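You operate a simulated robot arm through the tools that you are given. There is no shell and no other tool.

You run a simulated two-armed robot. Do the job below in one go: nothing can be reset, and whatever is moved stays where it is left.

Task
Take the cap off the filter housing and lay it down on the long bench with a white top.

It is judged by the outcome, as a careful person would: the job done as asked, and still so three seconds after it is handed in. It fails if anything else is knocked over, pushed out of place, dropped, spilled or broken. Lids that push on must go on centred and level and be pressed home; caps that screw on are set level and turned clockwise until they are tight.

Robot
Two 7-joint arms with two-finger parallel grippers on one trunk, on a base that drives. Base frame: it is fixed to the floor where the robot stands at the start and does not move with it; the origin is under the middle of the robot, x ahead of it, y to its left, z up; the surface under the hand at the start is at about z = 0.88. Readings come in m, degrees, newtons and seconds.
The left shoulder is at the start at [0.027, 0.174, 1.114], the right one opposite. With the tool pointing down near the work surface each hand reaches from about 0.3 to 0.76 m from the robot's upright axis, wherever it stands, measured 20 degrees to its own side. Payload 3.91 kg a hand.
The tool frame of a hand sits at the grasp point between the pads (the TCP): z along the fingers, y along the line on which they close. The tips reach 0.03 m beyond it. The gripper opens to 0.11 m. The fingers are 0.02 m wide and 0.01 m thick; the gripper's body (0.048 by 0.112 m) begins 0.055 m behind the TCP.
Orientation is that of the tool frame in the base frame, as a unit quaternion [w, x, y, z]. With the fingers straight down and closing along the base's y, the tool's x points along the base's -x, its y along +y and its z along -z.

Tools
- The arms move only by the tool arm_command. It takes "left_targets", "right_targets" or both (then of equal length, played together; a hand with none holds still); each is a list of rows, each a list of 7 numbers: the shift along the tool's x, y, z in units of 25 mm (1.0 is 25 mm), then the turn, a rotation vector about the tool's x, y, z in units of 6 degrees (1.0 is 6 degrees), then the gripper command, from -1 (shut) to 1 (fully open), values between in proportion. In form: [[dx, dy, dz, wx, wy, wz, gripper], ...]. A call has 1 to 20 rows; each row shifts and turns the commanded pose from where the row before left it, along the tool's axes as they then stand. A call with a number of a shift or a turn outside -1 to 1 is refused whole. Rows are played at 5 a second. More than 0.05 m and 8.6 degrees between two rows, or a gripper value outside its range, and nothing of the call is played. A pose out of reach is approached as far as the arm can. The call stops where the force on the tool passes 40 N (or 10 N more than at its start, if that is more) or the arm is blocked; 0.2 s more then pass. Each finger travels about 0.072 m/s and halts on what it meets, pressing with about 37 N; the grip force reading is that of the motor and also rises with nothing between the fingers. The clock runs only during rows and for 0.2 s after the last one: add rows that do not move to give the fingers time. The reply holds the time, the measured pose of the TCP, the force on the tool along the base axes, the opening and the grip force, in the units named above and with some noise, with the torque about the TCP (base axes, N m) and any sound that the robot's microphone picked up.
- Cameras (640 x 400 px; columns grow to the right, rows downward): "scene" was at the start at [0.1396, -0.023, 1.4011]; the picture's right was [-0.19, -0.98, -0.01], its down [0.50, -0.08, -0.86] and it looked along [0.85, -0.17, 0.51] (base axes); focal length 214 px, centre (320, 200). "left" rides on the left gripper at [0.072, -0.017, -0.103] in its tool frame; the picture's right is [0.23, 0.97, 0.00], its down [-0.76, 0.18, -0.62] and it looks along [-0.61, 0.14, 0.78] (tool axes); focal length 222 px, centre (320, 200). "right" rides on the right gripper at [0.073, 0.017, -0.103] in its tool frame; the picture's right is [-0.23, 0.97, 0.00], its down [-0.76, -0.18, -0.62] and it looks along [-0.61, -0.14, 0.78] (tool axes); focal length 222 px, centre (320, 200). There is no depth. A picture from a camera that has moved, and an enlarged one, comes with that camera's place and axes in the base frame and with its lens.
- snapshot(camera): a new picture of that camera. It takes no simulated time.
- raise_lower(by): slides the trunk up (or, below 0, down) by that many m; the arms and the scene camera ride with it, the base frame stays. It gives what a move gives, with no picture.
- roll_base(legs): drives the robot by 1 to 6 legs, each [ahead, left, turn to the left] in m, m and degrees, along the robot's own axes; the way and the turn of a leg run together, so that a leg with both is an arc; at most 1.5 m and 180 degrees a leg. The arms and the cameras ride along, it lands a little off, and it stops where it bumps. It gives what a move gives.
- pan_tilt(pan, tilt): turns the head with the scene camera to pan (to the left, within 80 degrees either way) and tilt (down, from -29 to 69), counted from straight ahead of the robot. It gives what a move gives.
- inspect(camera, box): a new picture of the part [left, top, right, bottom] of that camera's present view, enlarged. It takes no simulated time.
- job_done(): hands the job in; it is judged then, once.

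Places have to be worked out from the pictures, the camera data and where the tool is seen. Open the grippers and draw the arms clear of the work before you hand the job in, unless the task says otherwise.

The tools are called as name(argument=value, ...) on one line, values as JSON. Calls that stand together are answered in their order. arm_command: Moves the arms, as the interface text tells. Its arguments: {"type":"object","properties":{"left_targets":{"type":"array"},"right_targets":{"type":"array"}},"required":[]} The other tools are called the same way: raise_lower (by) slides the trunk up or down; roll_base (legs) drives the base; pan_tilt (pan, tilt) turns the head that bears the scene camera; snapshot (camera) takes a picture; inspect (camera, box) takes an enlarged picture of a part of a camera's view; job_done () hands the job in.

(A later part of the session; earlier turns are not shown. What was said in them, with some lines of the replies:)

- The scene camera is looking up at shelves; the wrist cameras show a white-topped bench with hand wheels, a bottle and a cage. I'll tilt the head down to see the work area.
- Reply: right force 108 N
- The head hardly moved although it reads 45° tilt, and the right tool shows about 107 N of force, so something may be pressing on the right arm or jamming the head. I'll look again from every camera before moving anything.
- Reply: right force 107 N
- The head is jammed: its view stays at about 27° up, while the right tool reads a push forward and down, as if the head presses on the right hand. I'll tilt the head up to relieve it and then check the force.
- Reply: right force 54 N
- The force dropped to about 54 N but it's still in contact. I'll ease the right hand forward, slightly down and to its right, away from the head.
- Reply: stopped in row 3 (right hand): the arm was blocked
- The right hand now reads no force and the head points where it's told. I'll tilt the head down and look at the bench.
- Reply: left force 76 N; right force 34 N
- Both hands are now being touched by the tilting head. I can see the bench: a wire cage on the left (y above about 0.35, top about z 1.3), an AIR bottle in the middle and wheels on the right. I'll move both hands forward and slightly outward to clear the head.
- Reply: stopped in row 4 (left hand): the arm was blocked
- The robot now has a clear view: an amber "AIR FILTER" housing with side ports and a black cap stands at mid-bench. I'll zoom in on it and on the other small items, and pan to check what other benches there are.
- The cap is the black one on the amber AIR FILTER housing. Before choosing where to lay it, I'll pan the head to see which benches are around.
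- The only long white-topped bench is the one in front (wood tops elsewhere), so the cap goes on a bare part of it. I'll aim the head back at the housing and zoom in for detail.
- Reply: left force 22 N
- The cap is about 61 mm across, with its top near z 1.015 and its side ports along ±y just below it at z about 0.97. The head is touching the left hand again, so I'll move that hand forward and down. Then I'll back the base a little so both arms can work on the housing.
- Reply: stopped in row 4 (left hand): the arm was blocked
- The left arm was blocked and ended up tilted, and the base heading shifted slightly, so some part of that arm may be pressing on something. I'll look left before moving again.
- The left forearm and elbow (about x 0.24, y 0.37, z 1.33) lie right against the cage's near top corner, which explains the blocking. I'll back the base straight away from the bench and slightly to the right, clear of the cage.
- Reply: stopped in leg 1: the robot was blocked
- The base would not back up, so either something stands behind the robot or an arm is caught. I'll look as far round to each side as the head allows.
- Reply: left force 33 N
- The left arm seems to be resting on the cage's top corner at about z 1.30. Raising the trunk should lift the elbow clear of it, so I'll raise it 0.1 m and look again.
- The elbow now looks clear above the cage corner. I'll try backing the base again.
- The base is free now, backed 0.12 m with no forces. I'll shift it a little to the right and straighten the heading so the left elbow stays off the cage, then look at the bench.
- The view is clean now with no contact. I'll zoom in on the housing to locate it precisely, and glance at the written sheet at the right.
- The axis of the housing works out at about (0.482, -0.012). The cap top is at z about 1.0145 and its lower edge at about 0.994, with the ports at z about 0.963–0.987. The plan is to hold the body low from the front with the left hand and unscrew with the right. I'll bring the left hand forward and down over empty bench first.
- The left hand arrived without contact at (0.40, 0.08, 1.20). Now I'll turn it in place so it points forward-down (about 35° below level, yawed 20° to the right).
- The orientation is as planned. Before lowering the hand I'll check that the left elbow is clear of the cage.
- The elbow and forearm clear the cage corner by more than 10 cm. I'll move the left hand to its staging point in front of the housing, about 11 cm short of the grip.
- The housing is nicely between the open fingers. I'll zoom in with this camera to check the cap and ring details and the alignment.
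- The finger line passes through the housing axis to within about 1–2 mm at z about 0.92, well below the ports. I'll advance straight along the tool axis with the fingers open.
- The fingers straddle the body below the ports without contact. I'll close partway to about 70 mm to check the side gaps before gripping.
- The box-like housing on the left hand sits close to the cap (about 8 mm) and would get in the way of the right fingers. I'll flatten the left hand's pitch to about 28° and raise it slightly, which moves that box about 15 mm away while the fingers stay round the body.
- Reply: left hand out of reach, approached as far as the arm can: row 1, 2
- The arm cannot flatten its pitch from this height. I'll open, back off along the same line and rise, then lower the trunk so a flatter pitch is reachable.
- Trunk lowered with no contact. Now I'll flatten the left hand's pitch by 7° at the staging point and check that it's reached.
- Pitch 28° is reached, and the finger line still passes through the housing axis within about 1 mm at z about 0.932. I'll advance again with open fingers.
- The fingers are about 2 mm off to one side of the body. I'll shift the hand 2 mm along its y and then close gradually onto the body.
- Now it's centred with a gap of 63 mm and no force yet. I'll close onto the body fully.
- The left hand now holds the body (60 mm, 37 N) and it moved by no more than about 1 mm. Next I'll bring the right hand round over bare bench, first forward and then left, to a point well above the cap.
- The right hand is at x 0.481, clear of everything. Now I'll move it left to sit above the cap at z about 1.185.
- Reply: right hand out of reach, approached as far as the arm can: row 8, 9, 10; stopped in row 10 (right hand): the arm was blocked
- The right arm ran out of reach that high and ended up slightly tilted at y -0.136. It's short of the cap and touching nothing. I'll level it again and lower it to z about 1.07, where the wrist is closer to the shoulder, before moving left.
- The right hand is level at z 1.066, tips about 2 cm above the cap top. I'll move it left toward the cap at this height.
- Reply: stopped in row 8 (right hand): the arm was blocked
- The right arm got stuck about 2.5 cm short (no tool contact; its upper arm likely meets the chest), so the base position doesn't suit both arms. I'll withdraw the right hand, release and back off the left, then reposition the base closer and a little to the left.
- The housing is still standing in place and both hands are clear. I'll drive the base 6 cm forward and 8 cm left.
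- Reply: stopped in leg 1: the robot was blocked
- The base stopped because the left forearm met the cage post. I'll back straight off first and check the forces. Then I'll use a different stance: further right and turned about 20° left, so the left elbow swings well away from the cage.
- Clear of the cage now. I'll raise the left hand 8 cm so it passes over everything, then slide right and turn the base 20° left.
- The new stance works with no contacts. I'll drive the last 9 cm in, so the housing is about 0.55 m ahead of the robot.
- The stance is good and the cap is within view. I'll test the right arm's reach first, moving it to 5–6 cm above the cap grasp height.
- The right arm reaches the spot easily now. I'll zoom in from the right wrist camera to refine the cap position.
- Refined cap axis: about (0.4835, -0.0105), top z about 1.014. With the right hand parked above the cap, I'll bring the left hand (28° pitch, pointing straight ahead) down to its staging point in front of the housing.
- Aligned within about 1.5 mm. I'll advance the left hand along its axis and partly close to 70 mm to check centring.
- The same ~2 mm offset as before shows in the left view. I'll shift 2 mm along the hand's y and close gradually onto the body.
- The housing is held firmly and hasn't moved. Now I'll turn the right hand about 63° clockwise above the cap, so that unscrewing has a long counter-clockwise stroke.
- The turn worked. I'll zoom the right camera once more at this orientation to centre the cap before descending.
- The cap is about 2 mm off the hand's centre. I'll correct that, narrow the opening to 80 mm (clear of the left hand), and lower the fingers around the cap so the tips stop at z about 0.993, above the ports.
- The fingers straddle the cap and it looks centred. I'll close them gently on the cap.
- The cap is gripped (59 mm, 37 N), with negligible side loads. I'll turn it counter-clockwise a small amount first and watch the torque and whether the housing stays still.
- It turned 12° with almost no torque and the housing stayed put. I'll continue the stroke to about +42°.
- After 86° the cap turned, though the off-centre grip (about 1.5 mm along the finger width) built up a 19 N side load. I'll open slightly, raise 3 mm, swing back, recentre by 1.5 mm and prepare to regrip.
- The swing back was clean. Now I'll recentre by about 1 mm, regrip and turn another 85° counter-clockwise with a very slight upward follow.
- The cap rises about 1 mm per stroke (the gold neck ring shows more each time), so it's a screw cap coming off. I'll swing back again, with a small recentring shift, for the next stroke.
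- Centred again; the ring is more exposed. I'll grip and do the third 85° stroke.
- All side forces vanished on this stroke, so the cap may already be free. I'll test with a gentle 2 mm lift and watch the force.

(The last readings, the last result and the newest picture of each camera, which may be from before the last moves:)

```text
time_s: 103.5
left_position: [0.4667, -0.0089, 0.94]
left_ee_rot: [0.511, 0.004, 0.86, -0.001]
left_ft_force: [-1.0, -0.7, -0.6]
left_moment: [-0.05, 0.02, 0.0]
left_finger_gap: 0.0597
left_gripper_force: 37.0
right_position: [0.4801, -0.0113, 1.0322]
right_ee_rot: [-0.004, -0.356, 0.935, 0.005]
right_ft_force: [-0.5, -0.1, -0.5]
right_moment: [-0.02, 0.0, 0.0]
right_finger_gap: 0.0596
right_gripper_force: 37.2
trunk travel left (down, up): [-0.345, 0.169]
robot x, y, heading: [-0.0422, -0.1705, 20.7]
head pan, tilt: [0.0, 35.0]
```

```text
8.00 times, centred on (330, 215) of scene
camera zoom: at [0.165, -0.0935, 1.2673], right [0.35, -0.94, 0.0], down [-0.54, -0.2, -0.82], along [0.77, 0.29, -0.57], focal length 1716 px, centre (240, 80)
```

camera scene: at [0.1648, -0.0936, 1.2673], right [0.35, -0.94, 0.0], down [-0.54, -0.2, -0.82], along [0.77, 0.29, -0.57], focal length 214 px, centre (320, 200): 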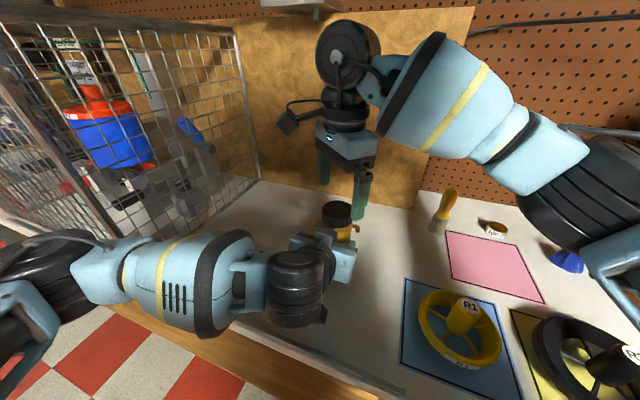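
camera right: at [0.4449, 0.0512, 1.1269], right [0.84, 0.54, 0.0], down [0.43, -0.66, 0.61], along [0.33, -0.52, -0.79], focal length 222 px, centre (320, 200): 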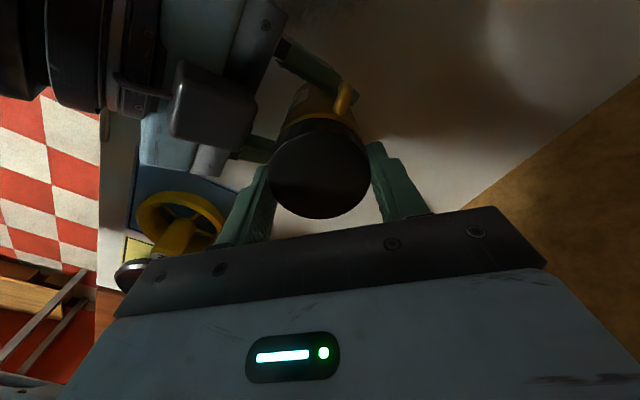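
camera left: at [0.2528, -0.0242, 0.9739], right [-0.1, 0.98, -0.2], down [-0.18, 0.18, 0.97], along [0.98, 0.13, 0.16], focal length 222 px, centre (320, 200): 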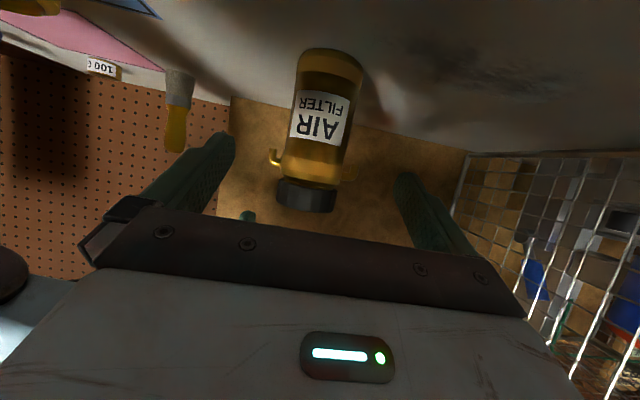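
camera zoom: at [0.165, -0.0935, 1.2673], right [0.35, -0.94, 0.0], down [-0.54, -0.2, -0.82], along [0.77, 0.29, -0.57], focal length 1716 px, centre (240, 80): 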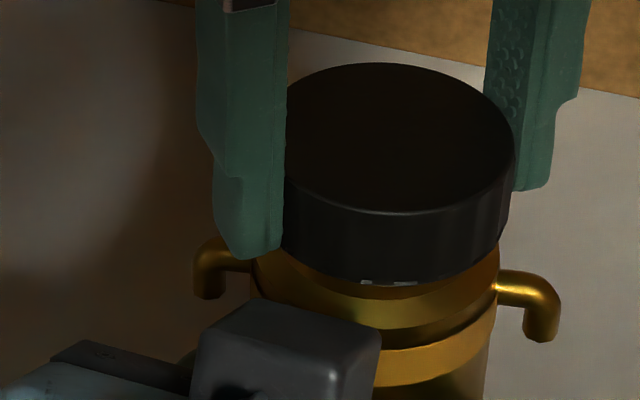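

The cap came up with the hand with no resistance, so it's free. I'll lift it straight up about 7 cm.

arm_command(right_targets=[[0, 0, -0.3, 0, 0, 0, -1], [0, 0, -0.4, 0, 0, 0, -1], [0, 0, -0.5, 0, 0, 0, -1], [0, 0, -0.5, 0, 0, 0, -1], [0, 0, -0.6, 0, 0, 0, -1], [0, 0, -0.6, 0, 0, 0, -1]])

snapshot(camera="scene")

inspect(camera="scene", box=[280, 140, 400, 260])

snapshot(camera="right")

```text
time_s: 104.9
left_position: [0.4659, -0.0092, 0.9393]
left_ee_rot: [0.511, 0.005, 0.859, -0.001]
left_ft_force: [-1.3, 0.0, 0.7]
left_moment: [-0.06, 0.07, -0.03]
left_finger_gap: 0.0597
left_gripper_force: 37.1
right_position: [0.4816, -0.012, 1.1044]
right_ee_rot: [-0.004, -0.356, 0.934, 0.005]
right_ft_force: [0.5, 0.1, -1.0]
right_moment: [0.01, -0.01, 0.0]
right_finger_gap: 0.0597
right_gripper_force: 36.8
trunk travel left (down, up): [-0.345, 0.169]
robot x, y, heading: [-0.0431, -0.1713, 20.5]
head pan, tilt: [0.0, 35.0]
```

```text
taken
camera scene: at [0.1649, -0.0934, 1.2673], right [0.35, -0.94, 0.0], down [-0.54, -0.2, -0.82], along [0.77, 0.29, -0.57], focal length 214 px, centre (320, 200)
```

scene: 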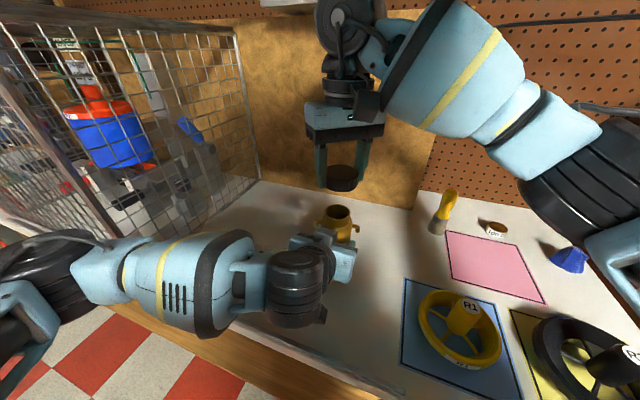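

```text
3.33 times, centred on (340, 200) of scene
camera zoom: at [0.1649, -0.0934, 1.2673], right [0.35, -0.94, 0.0], down [-0.54, -0.2, -0.82], along [0.77, 0.29, -0.57], focal length 715 px, centre (253, 200)
```

zoom: 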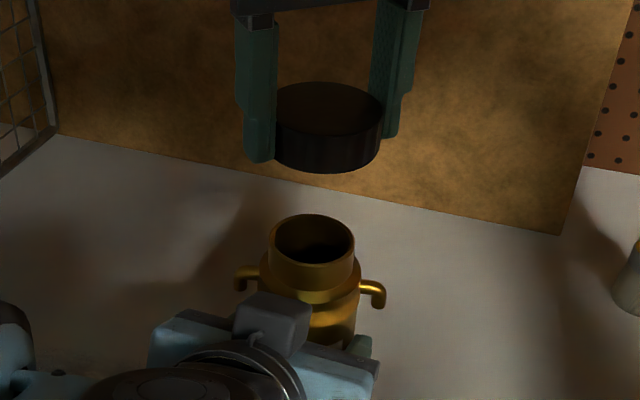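

```text
taken
camera right: at [0.4184, -0.0476, 1.2085], right [-0.48, 0.88, 0.01], down [0.69, 0.37, 0.62], along [0.54, 0.3, -0.79], focal length 222 px, centre (320, 200)
```

right: 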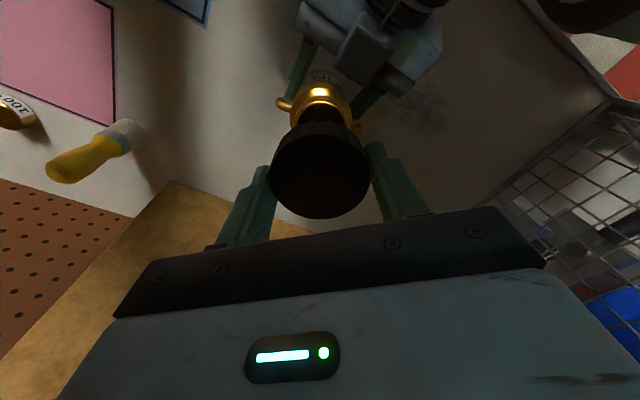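

The cap is off and firmly in the right hand, and the open neck is visible. I'll carry it over to a bare spot on the white top at about (0.58, -0.09), behind and right of the housing, staying high.

arm_command(right_targets=[[-0.14, -0.823, 0, 0, 0, 0, -1], [-0.14, -0.823, 0, 0, 0, 0, -1], [-0.14, -0.823, 0, 0, 0, 0, -1], [-0.14, -0.823, 0, 0, 0, 0, -1], [-0.14, -0.823, 0, 0, 0, 0, -1], [-0.14, -0.823, 0, 0, 0, 0, -1], [0, 0, 0, 0, 0, 0, -1]])

snapshot(camera="scene")

snapshot(camera="right")

```text
time_s: 106.5
left_position: [0.467, -0.0089, 0.9394]
left_ee_rot: [0.511, 0.005, 0.859, -0.001]
left_ft_force: [0.0, -0.3, 0.6]
left_moment: [-0.03, 0.04, 0.04]
left_finger_gap: 0.0594
left_gripper_force: 37.1
right_position: [0.5798, -0.0889, 1.1027]
right_ee_rot: [-0.004, -0.356, 0.934, 0.005]
right_ft_force: [-0.5, -0.4, 0.5]
right_moment: [0.03, 0.0, -0.02]
right_finger_gap: 0.0597
right_gripper_force: 37.3
trunk travel left (down, up): [-0.345, 0.169]
robot x, y, heading: [-0.0452, -0.1701, 20.3]
head pan, tilt: [0.0, 35.0]
```

```text
taken
camera scene: at [0.165, -0.0934, 1.2673], right [0.35, -0.94, 0.0], down [-0.54, -0.2, -0.82], along [0.77, 0.29, -0.57], focal length 214 px, centre (320, 200)
```

scene: 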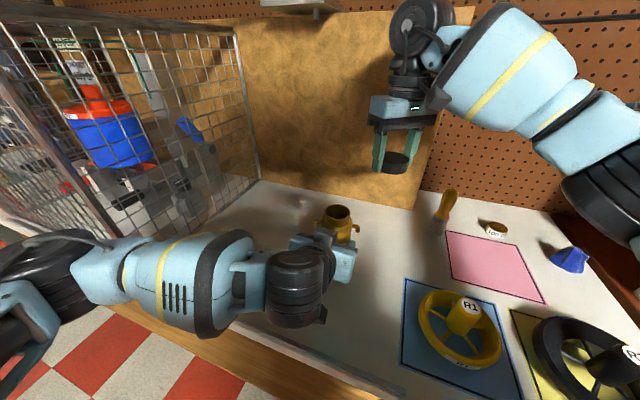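

```text
taken
camera right: at [0.516, -0.1251, 1.2065], right [-0.48, 0.88, 0.01], down [0.69, 0.37, 0.62], along [0.54, 0.3, -0.79], focal length 222 px, centre (320, 200)
```

right: 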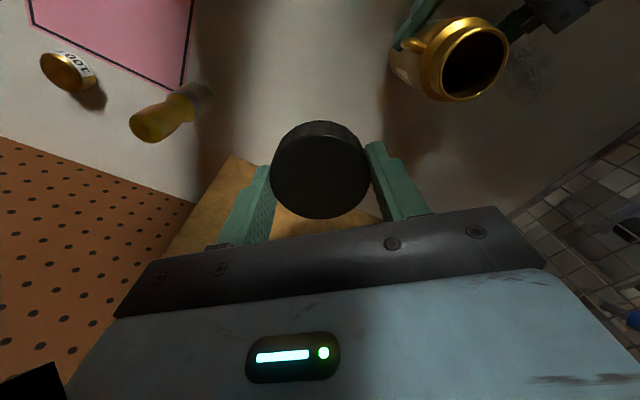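

There's clear white bench under the cap. I'll lower it straight down to about 1.5 cm above the surface.

arm_command(right_targets=[[0, 0, 0.88, 0, 0, 0, -1], [0, 0, 0.88, 0, 0, 0, -1], [0, 0, 0.88, 0, 0, 0, -1], [0, 0, 0.88, 0, 0, 0, -1], [0, 0, 0.88, 0, 0, 0, -1], [0, 0, 0.88, 0, 0, 0, -1], [0, 0, 0.88, 0, 0, 0, -1], [0, 0, 0.88, 0, 0, 0, -1], [0, 0, 0, 0, 0, 0, -1]])

snapshot(camera="scene")

snapshot(camera="right")

inspect(camera="scene", box=[340, 150, 460, 250])

```text
time_s: 108.5
left_position: [0.4662, -0.0101, 0.9394]
left_ee_rot: [0.511, 0.005, 0.859, -0.001]
left_ft_force: [-0.2, 0.3, 1.1]
left_moment: [-0.01, 0.06, 0.01]
left_finger_gap: 0.0596
left_gripper_force: 36.9
right_position: [0.5783, -0.0898, 0.9264]
right_ee_rot: [-0.004, -0.356, 0.934, 0.005]
right_ft_force: [-0.2, -0.6, -0.3]
right_moment: [0.03, 0.01, 0.01]
right_finger_gap: 0.0594
right_gripper_force: 36.8
trunk travel left (down, up): [-0.345, 0.169]
robot x, y, heading: [-0.0419, -0.1672, 20.6]
head pan, tilt: [0.0, 35.0]
```

```text
taken
camera scene: at [0.1651, -0.0935, 1.2673], right [0.35, -0.94, 0.0], down [-0.54, -0.2, -0.82], along [0.77, 0.29, -0.57], focal length 214 px, centre (320, 200)
```

scene: 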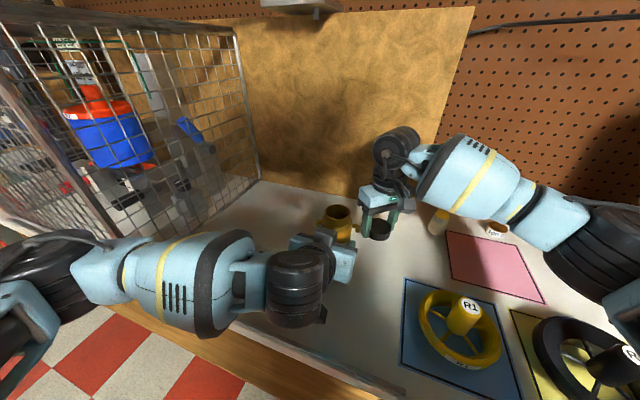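

```text
taken
camera right: at [0.515, -0.1249, 1.03], right [-0.48, 0.88, 0.01], down [0.69, 0.37, 0.62], along [0.54, 0.3, -0.79], focal length 222 px, centre (320, 200)
```

right: 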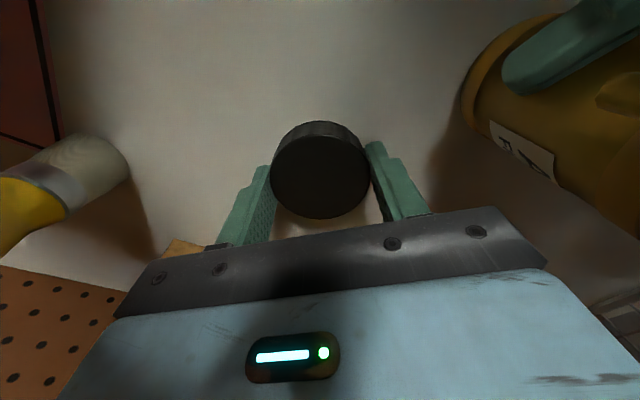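

```text
4.00 times, centred on (400, 200) of scene
camera zoom: at [0.1651, -0.0935, 1.2673], right [0.35, -0.94, 0.0], down [-0.54, -0.2, -0.82], along [0.77, 0.29, -0.57], focal length 858 px, centre (0, 200)
```

zoom: 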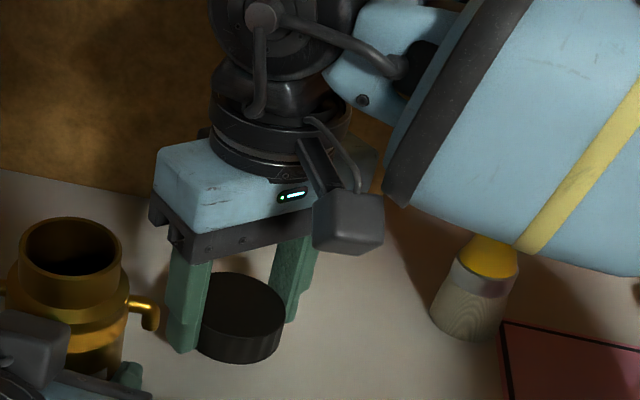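

The cap hangs about 1.5 cm above bare white bench, well away from the brush and housing. I'll lower it in small steps until the first light contact.

arm_command(right_targets=[[0, 0, 0.12, 0, 0, 0, -1], [0, 0, 0.12, 0, 0, 0, -1], [0, 0, 0.12, 0, 0, 0, -1], [0, 0, 0.08, 0, 0, 0, -1], [0, 0, 0, 0, 0, 0, -1]])

inspect(camera="scene", box=[350, 180, 430, 250])

```text
time_s: 109.7
left_position: [0.4659, -0.01, 0.939]
left_ee_rot: [0.511, 0.004, 0.86, -0.001]
left_ft_force: [0.1, -0.9, 0.3]
left_moment: [-0.05, 0.04, -0.02]
left_finger_gap: 0.0594
left_gripper_force: 36.7
right_position: [0.5764, -0.088, 0.9143]
right_ee_rot: [-0.004, -0.356, 0.935, 0.005]
right_ft_force: [-0.7, -0.2, 0.0]
right_moment: [0.01, 0.02, 0.03]
right_finger_gap: 0.0593
right_gripper_force: 36.4
trunk travel left (down, up): [-0.345, 0.169]
robot x, y, heading: [-0.0443, -0.1672, 20.1]
head pan, tilt: [0.0, 35.0]
```

```text
5.71 times, centred on (390, 215) of scene
camera zoom: at [0.1651, -0.0935, 1.2673], right [0.35, -0.94, 0.0], down [-0.54, -0.2, -0.82], along [0.77, 0.29, -0.57], focal length 1226 px, centre (-80, 114)
```

zoom: 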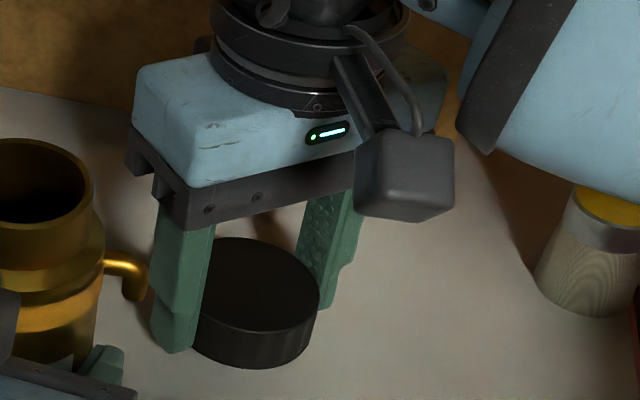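

No contact yet at tip height about 0.884. I'll continue in 1 mm steps.

arm_command(right_targets=[[0, 0, 0.04, 0, 0, 0, -1], [0, 0, 0.04, 0, 0, 0, -1], [0, 0, 0, 0, 0, 0, -1]])

```text
time_s: 110.5
left_position: [0.466, -0.0103, 0.9397]
left_ee_rot: [0.512, 0.005, 0.859, -0.001]
left_ft_force: [-0.1, 0.0, 0.5]
left_moment: [-0.05, 0.02, 0.0]
left_finger_gap: 0.0591
left_gripper_force: 37.3
right_position: [0.5762, -0.0877, 0.9123]
right_ee_rot: [-0.004, -0.356, 0.935, 0.004]
right_ft_force: [0.5, 0.5, -1.2]
right_moment: [-0.01, -0.02, 0.02]
right_finger_gap: 0.0597
right_gripper_force: 37.1
trunk travel left (down, up): [-0.345, 0.169]
robot x, y, heading: [-0.044, -0.1725, 20.3]
head pan, tilt: [0.0, 35.0]
```

Still free at z 0.912. Two more 1 mm steps.

arm_command(right_targets=[[0, 0, 0.04, 0, 0, 0, -1], [0, 0, 0.03, 0, 0, 0, -1], [0, 0, 0, 0, 0, 0, -1]])

inspect(camera="scene", box=[350, 180, 430, 250])

```text
time_s: 111.3
left_position: [0.4669, -0.0095, 0.939]
left_ee_rot: [0.511, 0.004, 0.86, -0.001]
left_ft_force: [0.5, 0.5, 0.1]
left_moment: [0.02, 0.04, -0.01]
left_finger_gap: 0.0594
left_gripper_force: 36.9
right_position: [0.5779, -0.0881, 0.9101]
right_ee_rot: [-0.003, -0.356, 0.934, 0.004]
right_ft_force: [0.0, 0.0, -1.0]
right_moment: [-0.01, 0.01, 0.02]
right_finger_gap: 0.0595
right_gripper_force: 37.3
trunk travel left (down, up): [-0.345, 0.169]
robot x, y, heading: [-0.0431, -0.1712, 20.7]
head pan, tilt: [0.0, 35.0]
```

```text
5.71 times, centred on (390, 215) of scene
camera zoom: at [0.1651, -0.0935, 1.2673], right [0.35, -0.94, 0.0], down [-0.54, -0.2, -0.82], along [0.77, 0.29, -0.57], focal length 1226 px, centre (-80, 114)
```

zoom: 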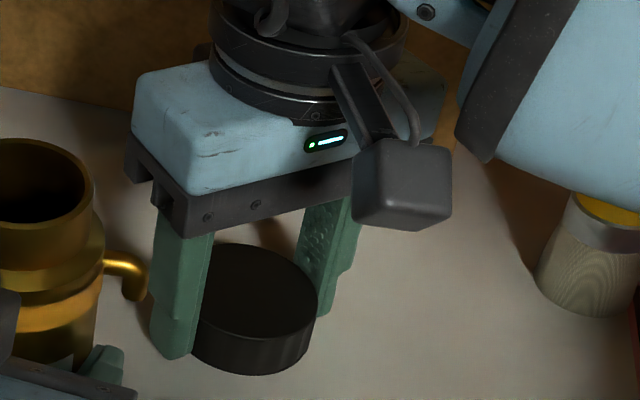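

Still no load at tip height about 0.880. I'll continue in sub-millimetre steps.

arm_command(right_targets=[[0, 0, 0.03, 0, 0, 0, -1], [0, 0, 0.03, 0, 0, 0, -1], [0, 0, 0, 0, 0, 0, -1]])

```text
time_s: 112.1
left_position: [0.4663, -0.0094, 0.9396]
left_ee_rot: [0.511, 0.005, 0.86, -0.002]
left_ft_force: [0.0, -0.2, 0.4]
left_moment: [-0.02, 0.03, 0.03]
left_finger_gap: 0.0595
left_gripper_force: 36.9
right_position: [0.5768, -0.0887, 0.9097]
right_ee_rot: [-0.003, -0.356, 0.934, 0.006]
right_ft_force: [-1.2, 1.3, 7.2]
right_moment: [-0.19, -0.19, 0.03]
right_finger_gap: 0.0596
right_gripper_force: 37.2
trunk travel left (down, up): [-0.345, 0.169]
robot x, y, heading: [-0.0439, -0.1689, 20.6]
head pan, tilt: [0.0, 35.0]
```

Contact: 7 N upward, so the cap is on the bench. I'll open the fingers gradually to release it.

arm_command(right_targets=[[0, 0, -0.02, 0, 0, 0, 0.09], [0, 0, 0, 0, 0, 0, 0.13], [0, 0, 0, 0, 0, 0, 0.2], [0, 0, 0, 0, 0, 0, 0.3], [0, 0, 0, 0, 0, 0, 0.5], [0, 0, 0, 0, 0, 0, 0.5]])

inspect(camera="scene", box=[350, 180, 430, 250])

snapshot(camera="right")

```text
time_s: 113.5
left_position: [0.4654, -0.009, 0.9406]
left_ee_rot: [0.512, 0.004, 0.859, -0.001]
left_ft_force: [0.4, 0.5, 0.5]
left_moment: [-0.06, 0.04, 0.02]
left_finger_gap: 0.0595
left_gripper_force: 37.0
right_position: [0.5779, -0.0887, 0.9104]
right_ee_rot: [-0.003, -0.356, 0.935, 0.005]
right_ft_force: [-2.9, 3.5, 5.3]
right_moment: [-0.06, -0.11, 0.03]
right_finger_gap: 0.08
right_gripper_force: 0.0
trunk travel left (down, up): [-0.345, 0.169]
robot x, y, heading: [-0.0452, -0.1707, 20.6]
head pan, tilt: [0.0, 35.0]
```

```text
5.71 times, centred on (390, 215) of scene
camera zoom: at [0.1642, -0.0931, 1.2674], right [0.35, -0.94, 0.0], down [-0.54, -0.2, -0.82], along [0.77, 0.29, -0.57], focal length 1226 px, centre (-80, 114)
```

zoom: 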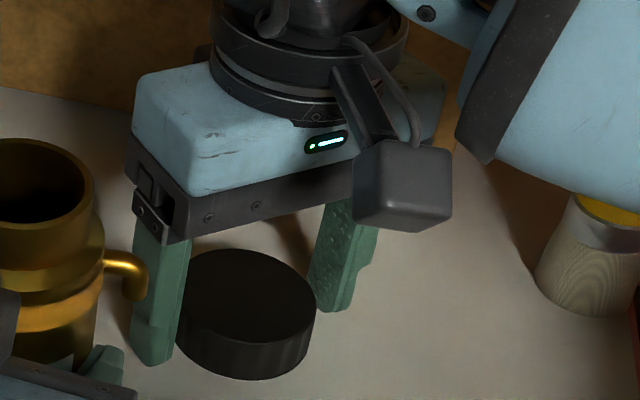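

```text
taken
camera right: at [0.5136, -0.1234, 1.0147], right [-0.48, 0.88, 0.01], down [0.69, 0.37, 0.62], along [0.54, 0.3, -0.79], focal length 222 px, centre (320, 200)
```

right: 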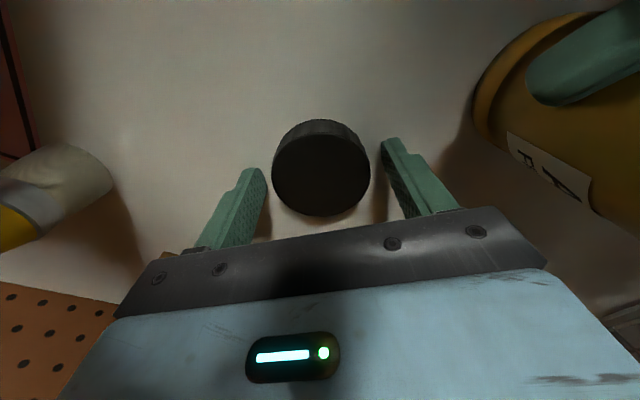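

The cap rests flat on the bench, free of the fingers. I'll raise the right hand straight up.

arm_command(right_targets=[[0, 0, -0.2, 0, 0, 0, 0.5], [0, 0, -0.5, 0, 0, 0, 0.5], [0, 0, -0.8, 0, 0, 0, 0.5], [0, 0, -0.9, 0, 0, 0, 0.5], [0, 0, -0.9, 0, 0, 0, 1], [0, 0, -0.9, 0, 0, 0, 1], [0, 0, -0.9, 0, 0, 0, 1], [0, 0, -0.9, 0, 0, 0, 1]])

snapshot(camera="scene")

inspect(camera="scene", box=[280, 150, 440, 260])

```text
time_s: 115.3
left_position: [0.4663, -0.0096, 0.94]
left_ee_rot: [0.512, 0.005, 0.859, -0.002]
left_ft_force: [0.1, 0.9, 0.7]
left_moment: [0.03, 0.06, 0.02]
left_finger_gap: 0.0596
left_gripper_force: 36.7
right_position: [0.5785, -0.0889, 1.0614]
right_ee_rot: [-0.005, -0.356, 0.935, 0.005]
right_ft_force: [-0.4, -0.3, -0.3]
right_moment: [0.01, -0.01, 0.01]
right_finger_gap: 0.1098
right_gripper_force: 0.1
trunk travel left (down, up): [-0.345, 0.169]
robot x, y, heading: [-0.0422, -0.1699, 20.5]
head pan, tilt: [0.0, 35.0]
```

```text
taken
camera scene: at [0.1648, -0.0933, 1.2673], right [0.35, -0.94, 0.0], down [-0.54, -0.2, -0.82], along [0.77, 0.29, -0.57], focal length 214 px, centre (320, 200)
```

scene: 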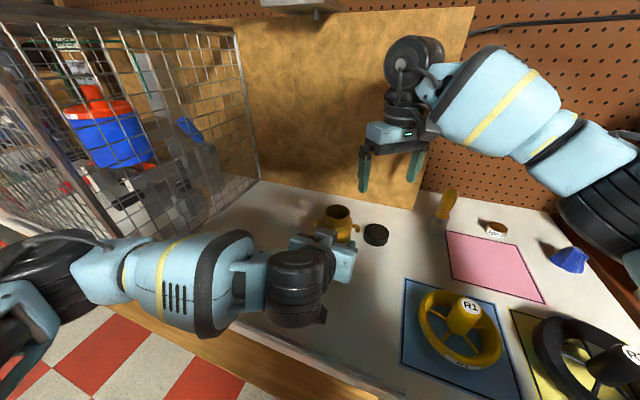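

```text
3.64 times, centred on (360, 205) of scene
camera zoom: at [0.1648, -0.0933, 1.2673], right [0.35, -0.94, 0.0], down [-0.54, -0.2, -0.82], along [0.77, 0.29, -0.57], focal length 780 px, centre (174, 182)
```

zoom: 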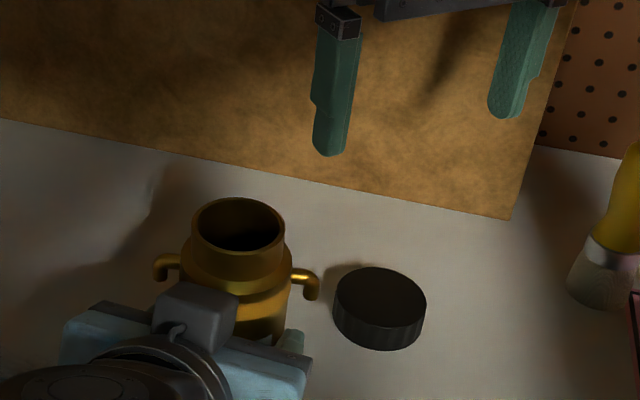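

The cap sits flat on the white bench. Now I'll open the left hand gradually and draw it straight back from the housing.

arm_command(left_targets=[[0, 0, 0, 0, 0, 0, 0.1], [0, 0, 0, 0, 0, 0, 0.14], [0, 0, 0, 0, 0, 0, 0.2], [0, 0, 0, 0, 0, 0, 0.35], [0, 0, 0, 0, 0, 0, 0.7], [0, 0, 0, 0, 0, 0, 0.7]])

inspect(camera="left", box=[180, 80, 460, 240])

inspect(camera="scene", box=[280, 150, 440, 260])

```text
time_s: 116.7
left_position: [0.4669, -0.0102, 0.9405]
left_ee_rot: [0.511, 0.004, 0.859, -0.001]
left_ft_force: [0.1, -0.1, -0.5]
left_moment: [0.02, -0.04, -0.04]
left_finger_gap: 0.0936
left_gripper_force: 0.1
right_position: [0.5798, -0.0891, 1.0598]
right_ee_rot: [-0.004, -0.356, 0.934, 0.005]
right_ft_force: [-1.0, -0.4, 1.0]
right_moment: [-0.03, 0.02, 0.01]
right_finger_gap: 0.1101
right_gripper_force: 0.0
trunk travel left (down, up): [-0.345, 0.169]
robot x, y, heading: [-0.0411, -0.1686, 20.5]
head pan, tilt: [0.0, 35.0]
```

```text
2.29 times, centred on (320, 160) of left
camera zoom: at [0.3401, -0.0237, 0.926], right [-0.1, 0.98, -0.2], down [-0.18, 0.18, 0.97], along [0.98, 0.13, 0.16], focal length 508 px, centre (320, 291)
```

zoom: 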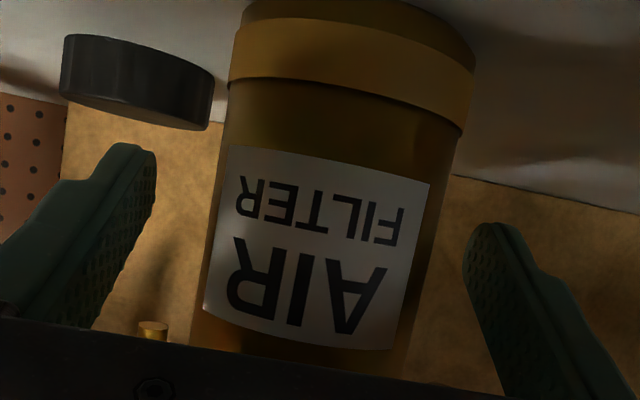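

```text
3.64 times, centred on (360, 205) of scene
camera zoom: at [0.1649, -0.0935, 1.2673], right [0.35, -0.94, 0.0], down [-0.54, -0.2, -0.82], along [0.77, 0.29, -0.57], focal length 780 px, centre (174, 182)
```

zoom: 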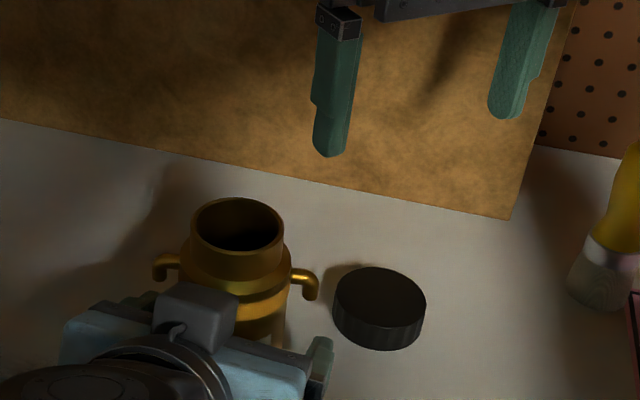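

Both items stand still. I'll draw the left hand back along its axis and lift it, and lift the right hand clear as well.

arm_command(left_targets=[[0, 0, -0.4, 0, 0, 0, 0.7], [0, 0, -0.7, 0, 0, 0, 0.7], [0, 0, -0.8, 0, 0, 0, 0.7], [0, 0, -0.8, 0, 0, 0, 0.7], [0, 0, -0.8, 0, 0, 0, 0.7], [0, 0, -0.8, 0, 0, 0, 0.7], [-0.7, 0, -0.4, 0, 0, 0, 1], [-0.7, 0, -0.4, 0, 0, 0, 1], [-0.7, 0, -0.4, 0, 0, 0, 1], [-0.7, 0, -0.4, 0, 0, 0, 1]])

snapshot(camera="scene")

```text
time_s: 118.9
left_position: [0.369, -0.0091, 1.071]
left_ee_rot: [0.512, 0.005, 0.859, -0.001]
left_ft_force: [0.6, -0.1, -0.1]
left_moment: [0.01, 0.0, -0.01]
left_finger_gap: 0.11
left_gripper_force: 0.1
right_position: [0.5781, -0.0888, 1.0589]
right_ee_rot: [-0.004, -0.355, 0.935, 0.005]
right_ft_force: [-0.1, -0.6, 0.2]
right_moment: [0.05, 0.02, -0.05]
right_finger_gap: 0.1101
right_gripper_force: 0.1
trunk travel left (down, up): [-0.345, 0.169]
robot x, y, heading: [-0.0472, -0.1735, 20.5]
head pan, tilt: [0.0, 35.0]
```

```text
taken
camera scene: at [0.1647, -0.0937, 1.2674], right [0.35, -0.94, 0.0], down [-0.54, -0.2, -0.82], along [0.77, 0.29, -0.57], focal length 214 px, centre (320, 200)
```

scene: 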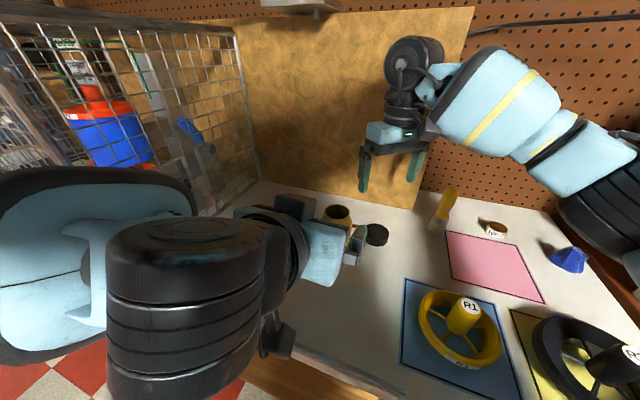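

Both hands are free and open. I'll raise the right hand a bit more and back the base away to draw everything clear, then check the final scene.

arm_command(right_targets=[[0, 0, -0.8, 0, 0, 0, 1], [0, 0, -0.8, 0, 0, 0, 1], [0, 0, -0.6, 0, 0, 0, 1]])

roll_base(legs=[[-0.11, 0, 0]])

snapshot(camera="scene")

snapshot(camera="right")

```text
time_s: 119.7
left_position: [0.3701, -0.0091, 1.0706]
left_ee_rot: [0.512, 0.005, 0.859, -0.002]
left_ft_force: [0.3, 0.1, 0.4]
left_moment: [0.01, 0.0, 0.03]
left_finger_gap: 0.1099
left_gripper_force: 0.0
right_position: [0.5793, -0.0894, 1.114]
right_ee_rot: [-0.003, -0.356, 0.935, 0.005]
right_ft_force: [-0.1, 0.5, 0.4]
right_moment: [0.01, 0.0, 0.01]
right_finger_gap: 0.1101
right_gripper_force: 0.1
trunk travel left (down, up): [-0.345, 0.169]
robot x, y, heading: [-0.0432, -0.1697, 20.8]
head pan, tilt: [0.0, 35.0]
```

```text
time_s: 120.9
left_position: [0.2663, -0.0465, 1.0721]
left_ee_rot: [0.511, 0.004, 0.859, -0.001]
left_ft_force: [0.2, -0.4, 0.6]
left_moment: [0.02, -0.03, 0.01]
left_finger_gap: 0.1101
left_gripper_force: 0.1
right_position: [0.4748, -0.1281, 1.1148]
right_ee_rot: [-0.004, -0.357, 0.934, 0.005]
right_ft_force: [-0.4, 0.0, 0.4]
right_moment: [0.0, -0.02, 0.01]
right_finger_gap: 0.11
right_gripper_force: 0.1
trunk travel left (down, up): [-0.345, 0.169]
robot x, y, heading: [-0.1472, -0.2095, 20.3]
head pan, tilt: [0.0, 35.0]
```

```text
taken
camera scene: at [0.0607, -0.1324, 1.2674], right [0.35, -0.94, 0.0], down [-0.54, -0.2, -0.82], along [0.77, 0.29, -0.57], focal length 214 px, centre (320, 200)
```

scene: 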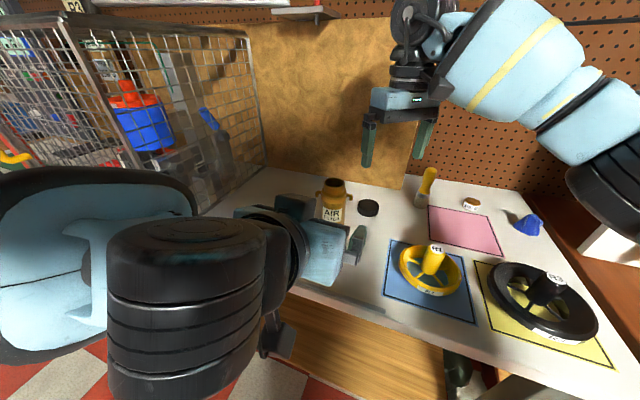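

```text
taken
camera right: at [0.4117, -0.1637, 1.2191], right [-0.48, 0.88, 0.01], down [0.69, 0.37, 0.62], along [0.54, 0.3, -0.79], focal length 222 px, centre (320, 200)
```

right: 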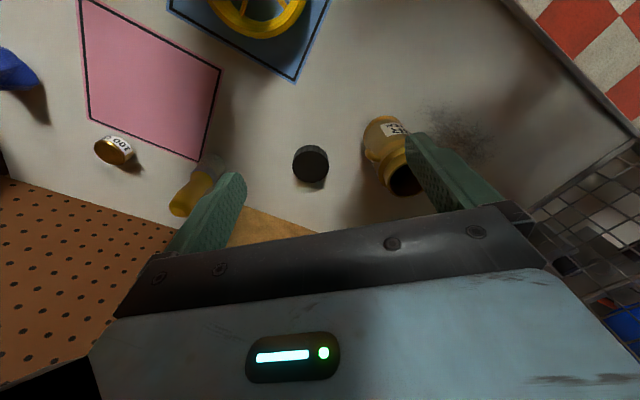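

The cap lies flat on the white bench, the housing stands upright, and the wheels, brush, weight and other items are in place. I'll take one last look at the cage, since the forearm touched it earlier, and zoom in on the cap.

inspect(camera="scene", box=[310, 160, 410, 240])

pan_tilt(pan=30, tilt=30)

snapshot(camera="scene")

```text
5.00 times, centred on (360, 200) of scene
camera zoom: at [0.0607, -0.1324, 1.2674], right [0.35, -0.94, 0.0], down [-0.54, -0.2, -0.82], along [0.77, 0.29, -0.57], focal length 1072 px, centre (120, 200)
```

zoom: 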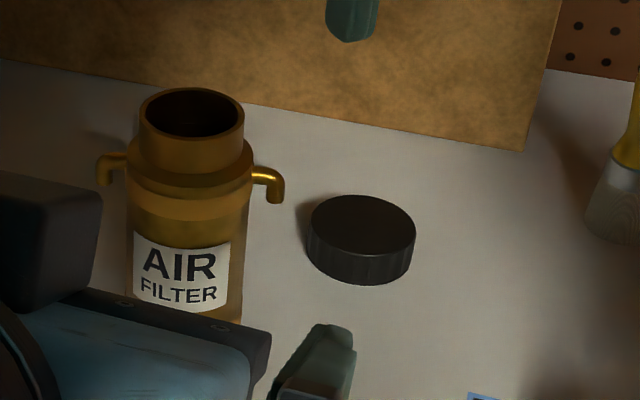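

```text
time_s: 121.8
left_position: [0.2672, -0.0475, 1.0718]
left_ee_rot: [0.512, 0.004, 0.859, -0.001]
left_ft_force: [-0.1, -0.5, -0.5]
left_moment: [-0.01, 0.0, -0.02]
left_finger_gap: 0.1099
left_gripper_force: 0.1
right_position: [0.476, -0.1289, 1.1143]
right_ee_rot: [-0.005, -0.356, 0.935, 0.005]
right_ft_force: [0.9, 0.0, -0.2]
right_moment: [0.02, 0.0, 0.01]
right_finger_gap: 0.11
right_gripper_force: 0.0
trunk travel left (down, up): [-0.345, 0.169]
robot x, y, heading: [-0.1446, -0.2068, 20.6]
head pan, tilt: [30.0, 30.0]
```

```text
taken
camera scene: at [0.0362, -0.0934, 1.2751], right [0.77, -0.64, 0.0], down [-0.32, -0.39, -0.87], along [0.55, 0.67, -0.5], focal length 214 px, centre (320, 200)
```

scene: 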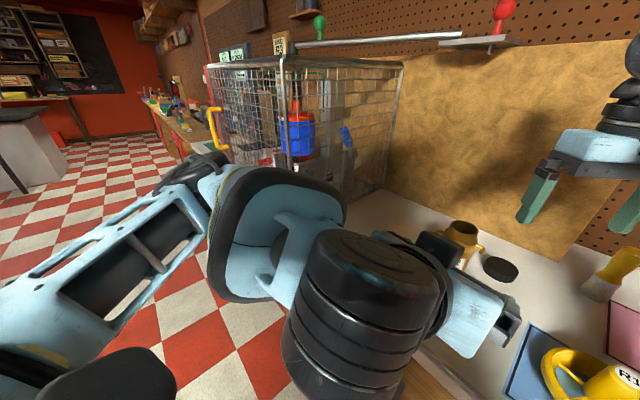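

The cage is where it was (near post about (0.30, 0.35)), the cap lies flat on the white bench, the housing stands upright, and both hands are open and clear. I'm handing in the job.

job_done()

```text
The job is handed in.
```

I unscrewed the cap from the AIR FILTER housing and laid it flat on the long white-topped bench, a little behind and to the right of the housing. I've handed the job in.

- **Housing:** it is still upright in its original place. It shifted by about 1 mm at most while the left hand held it.
- **Other items:** the wheels, brush, 100 G weight and blue object were not touched.
- **Cage:** the left arm bumped it twice early on while I was finding a workable stance. From the camera views it has not moved.
- **Arms:** both grippers are open and clear of the housing and cap, and I backed the base away from the bench.
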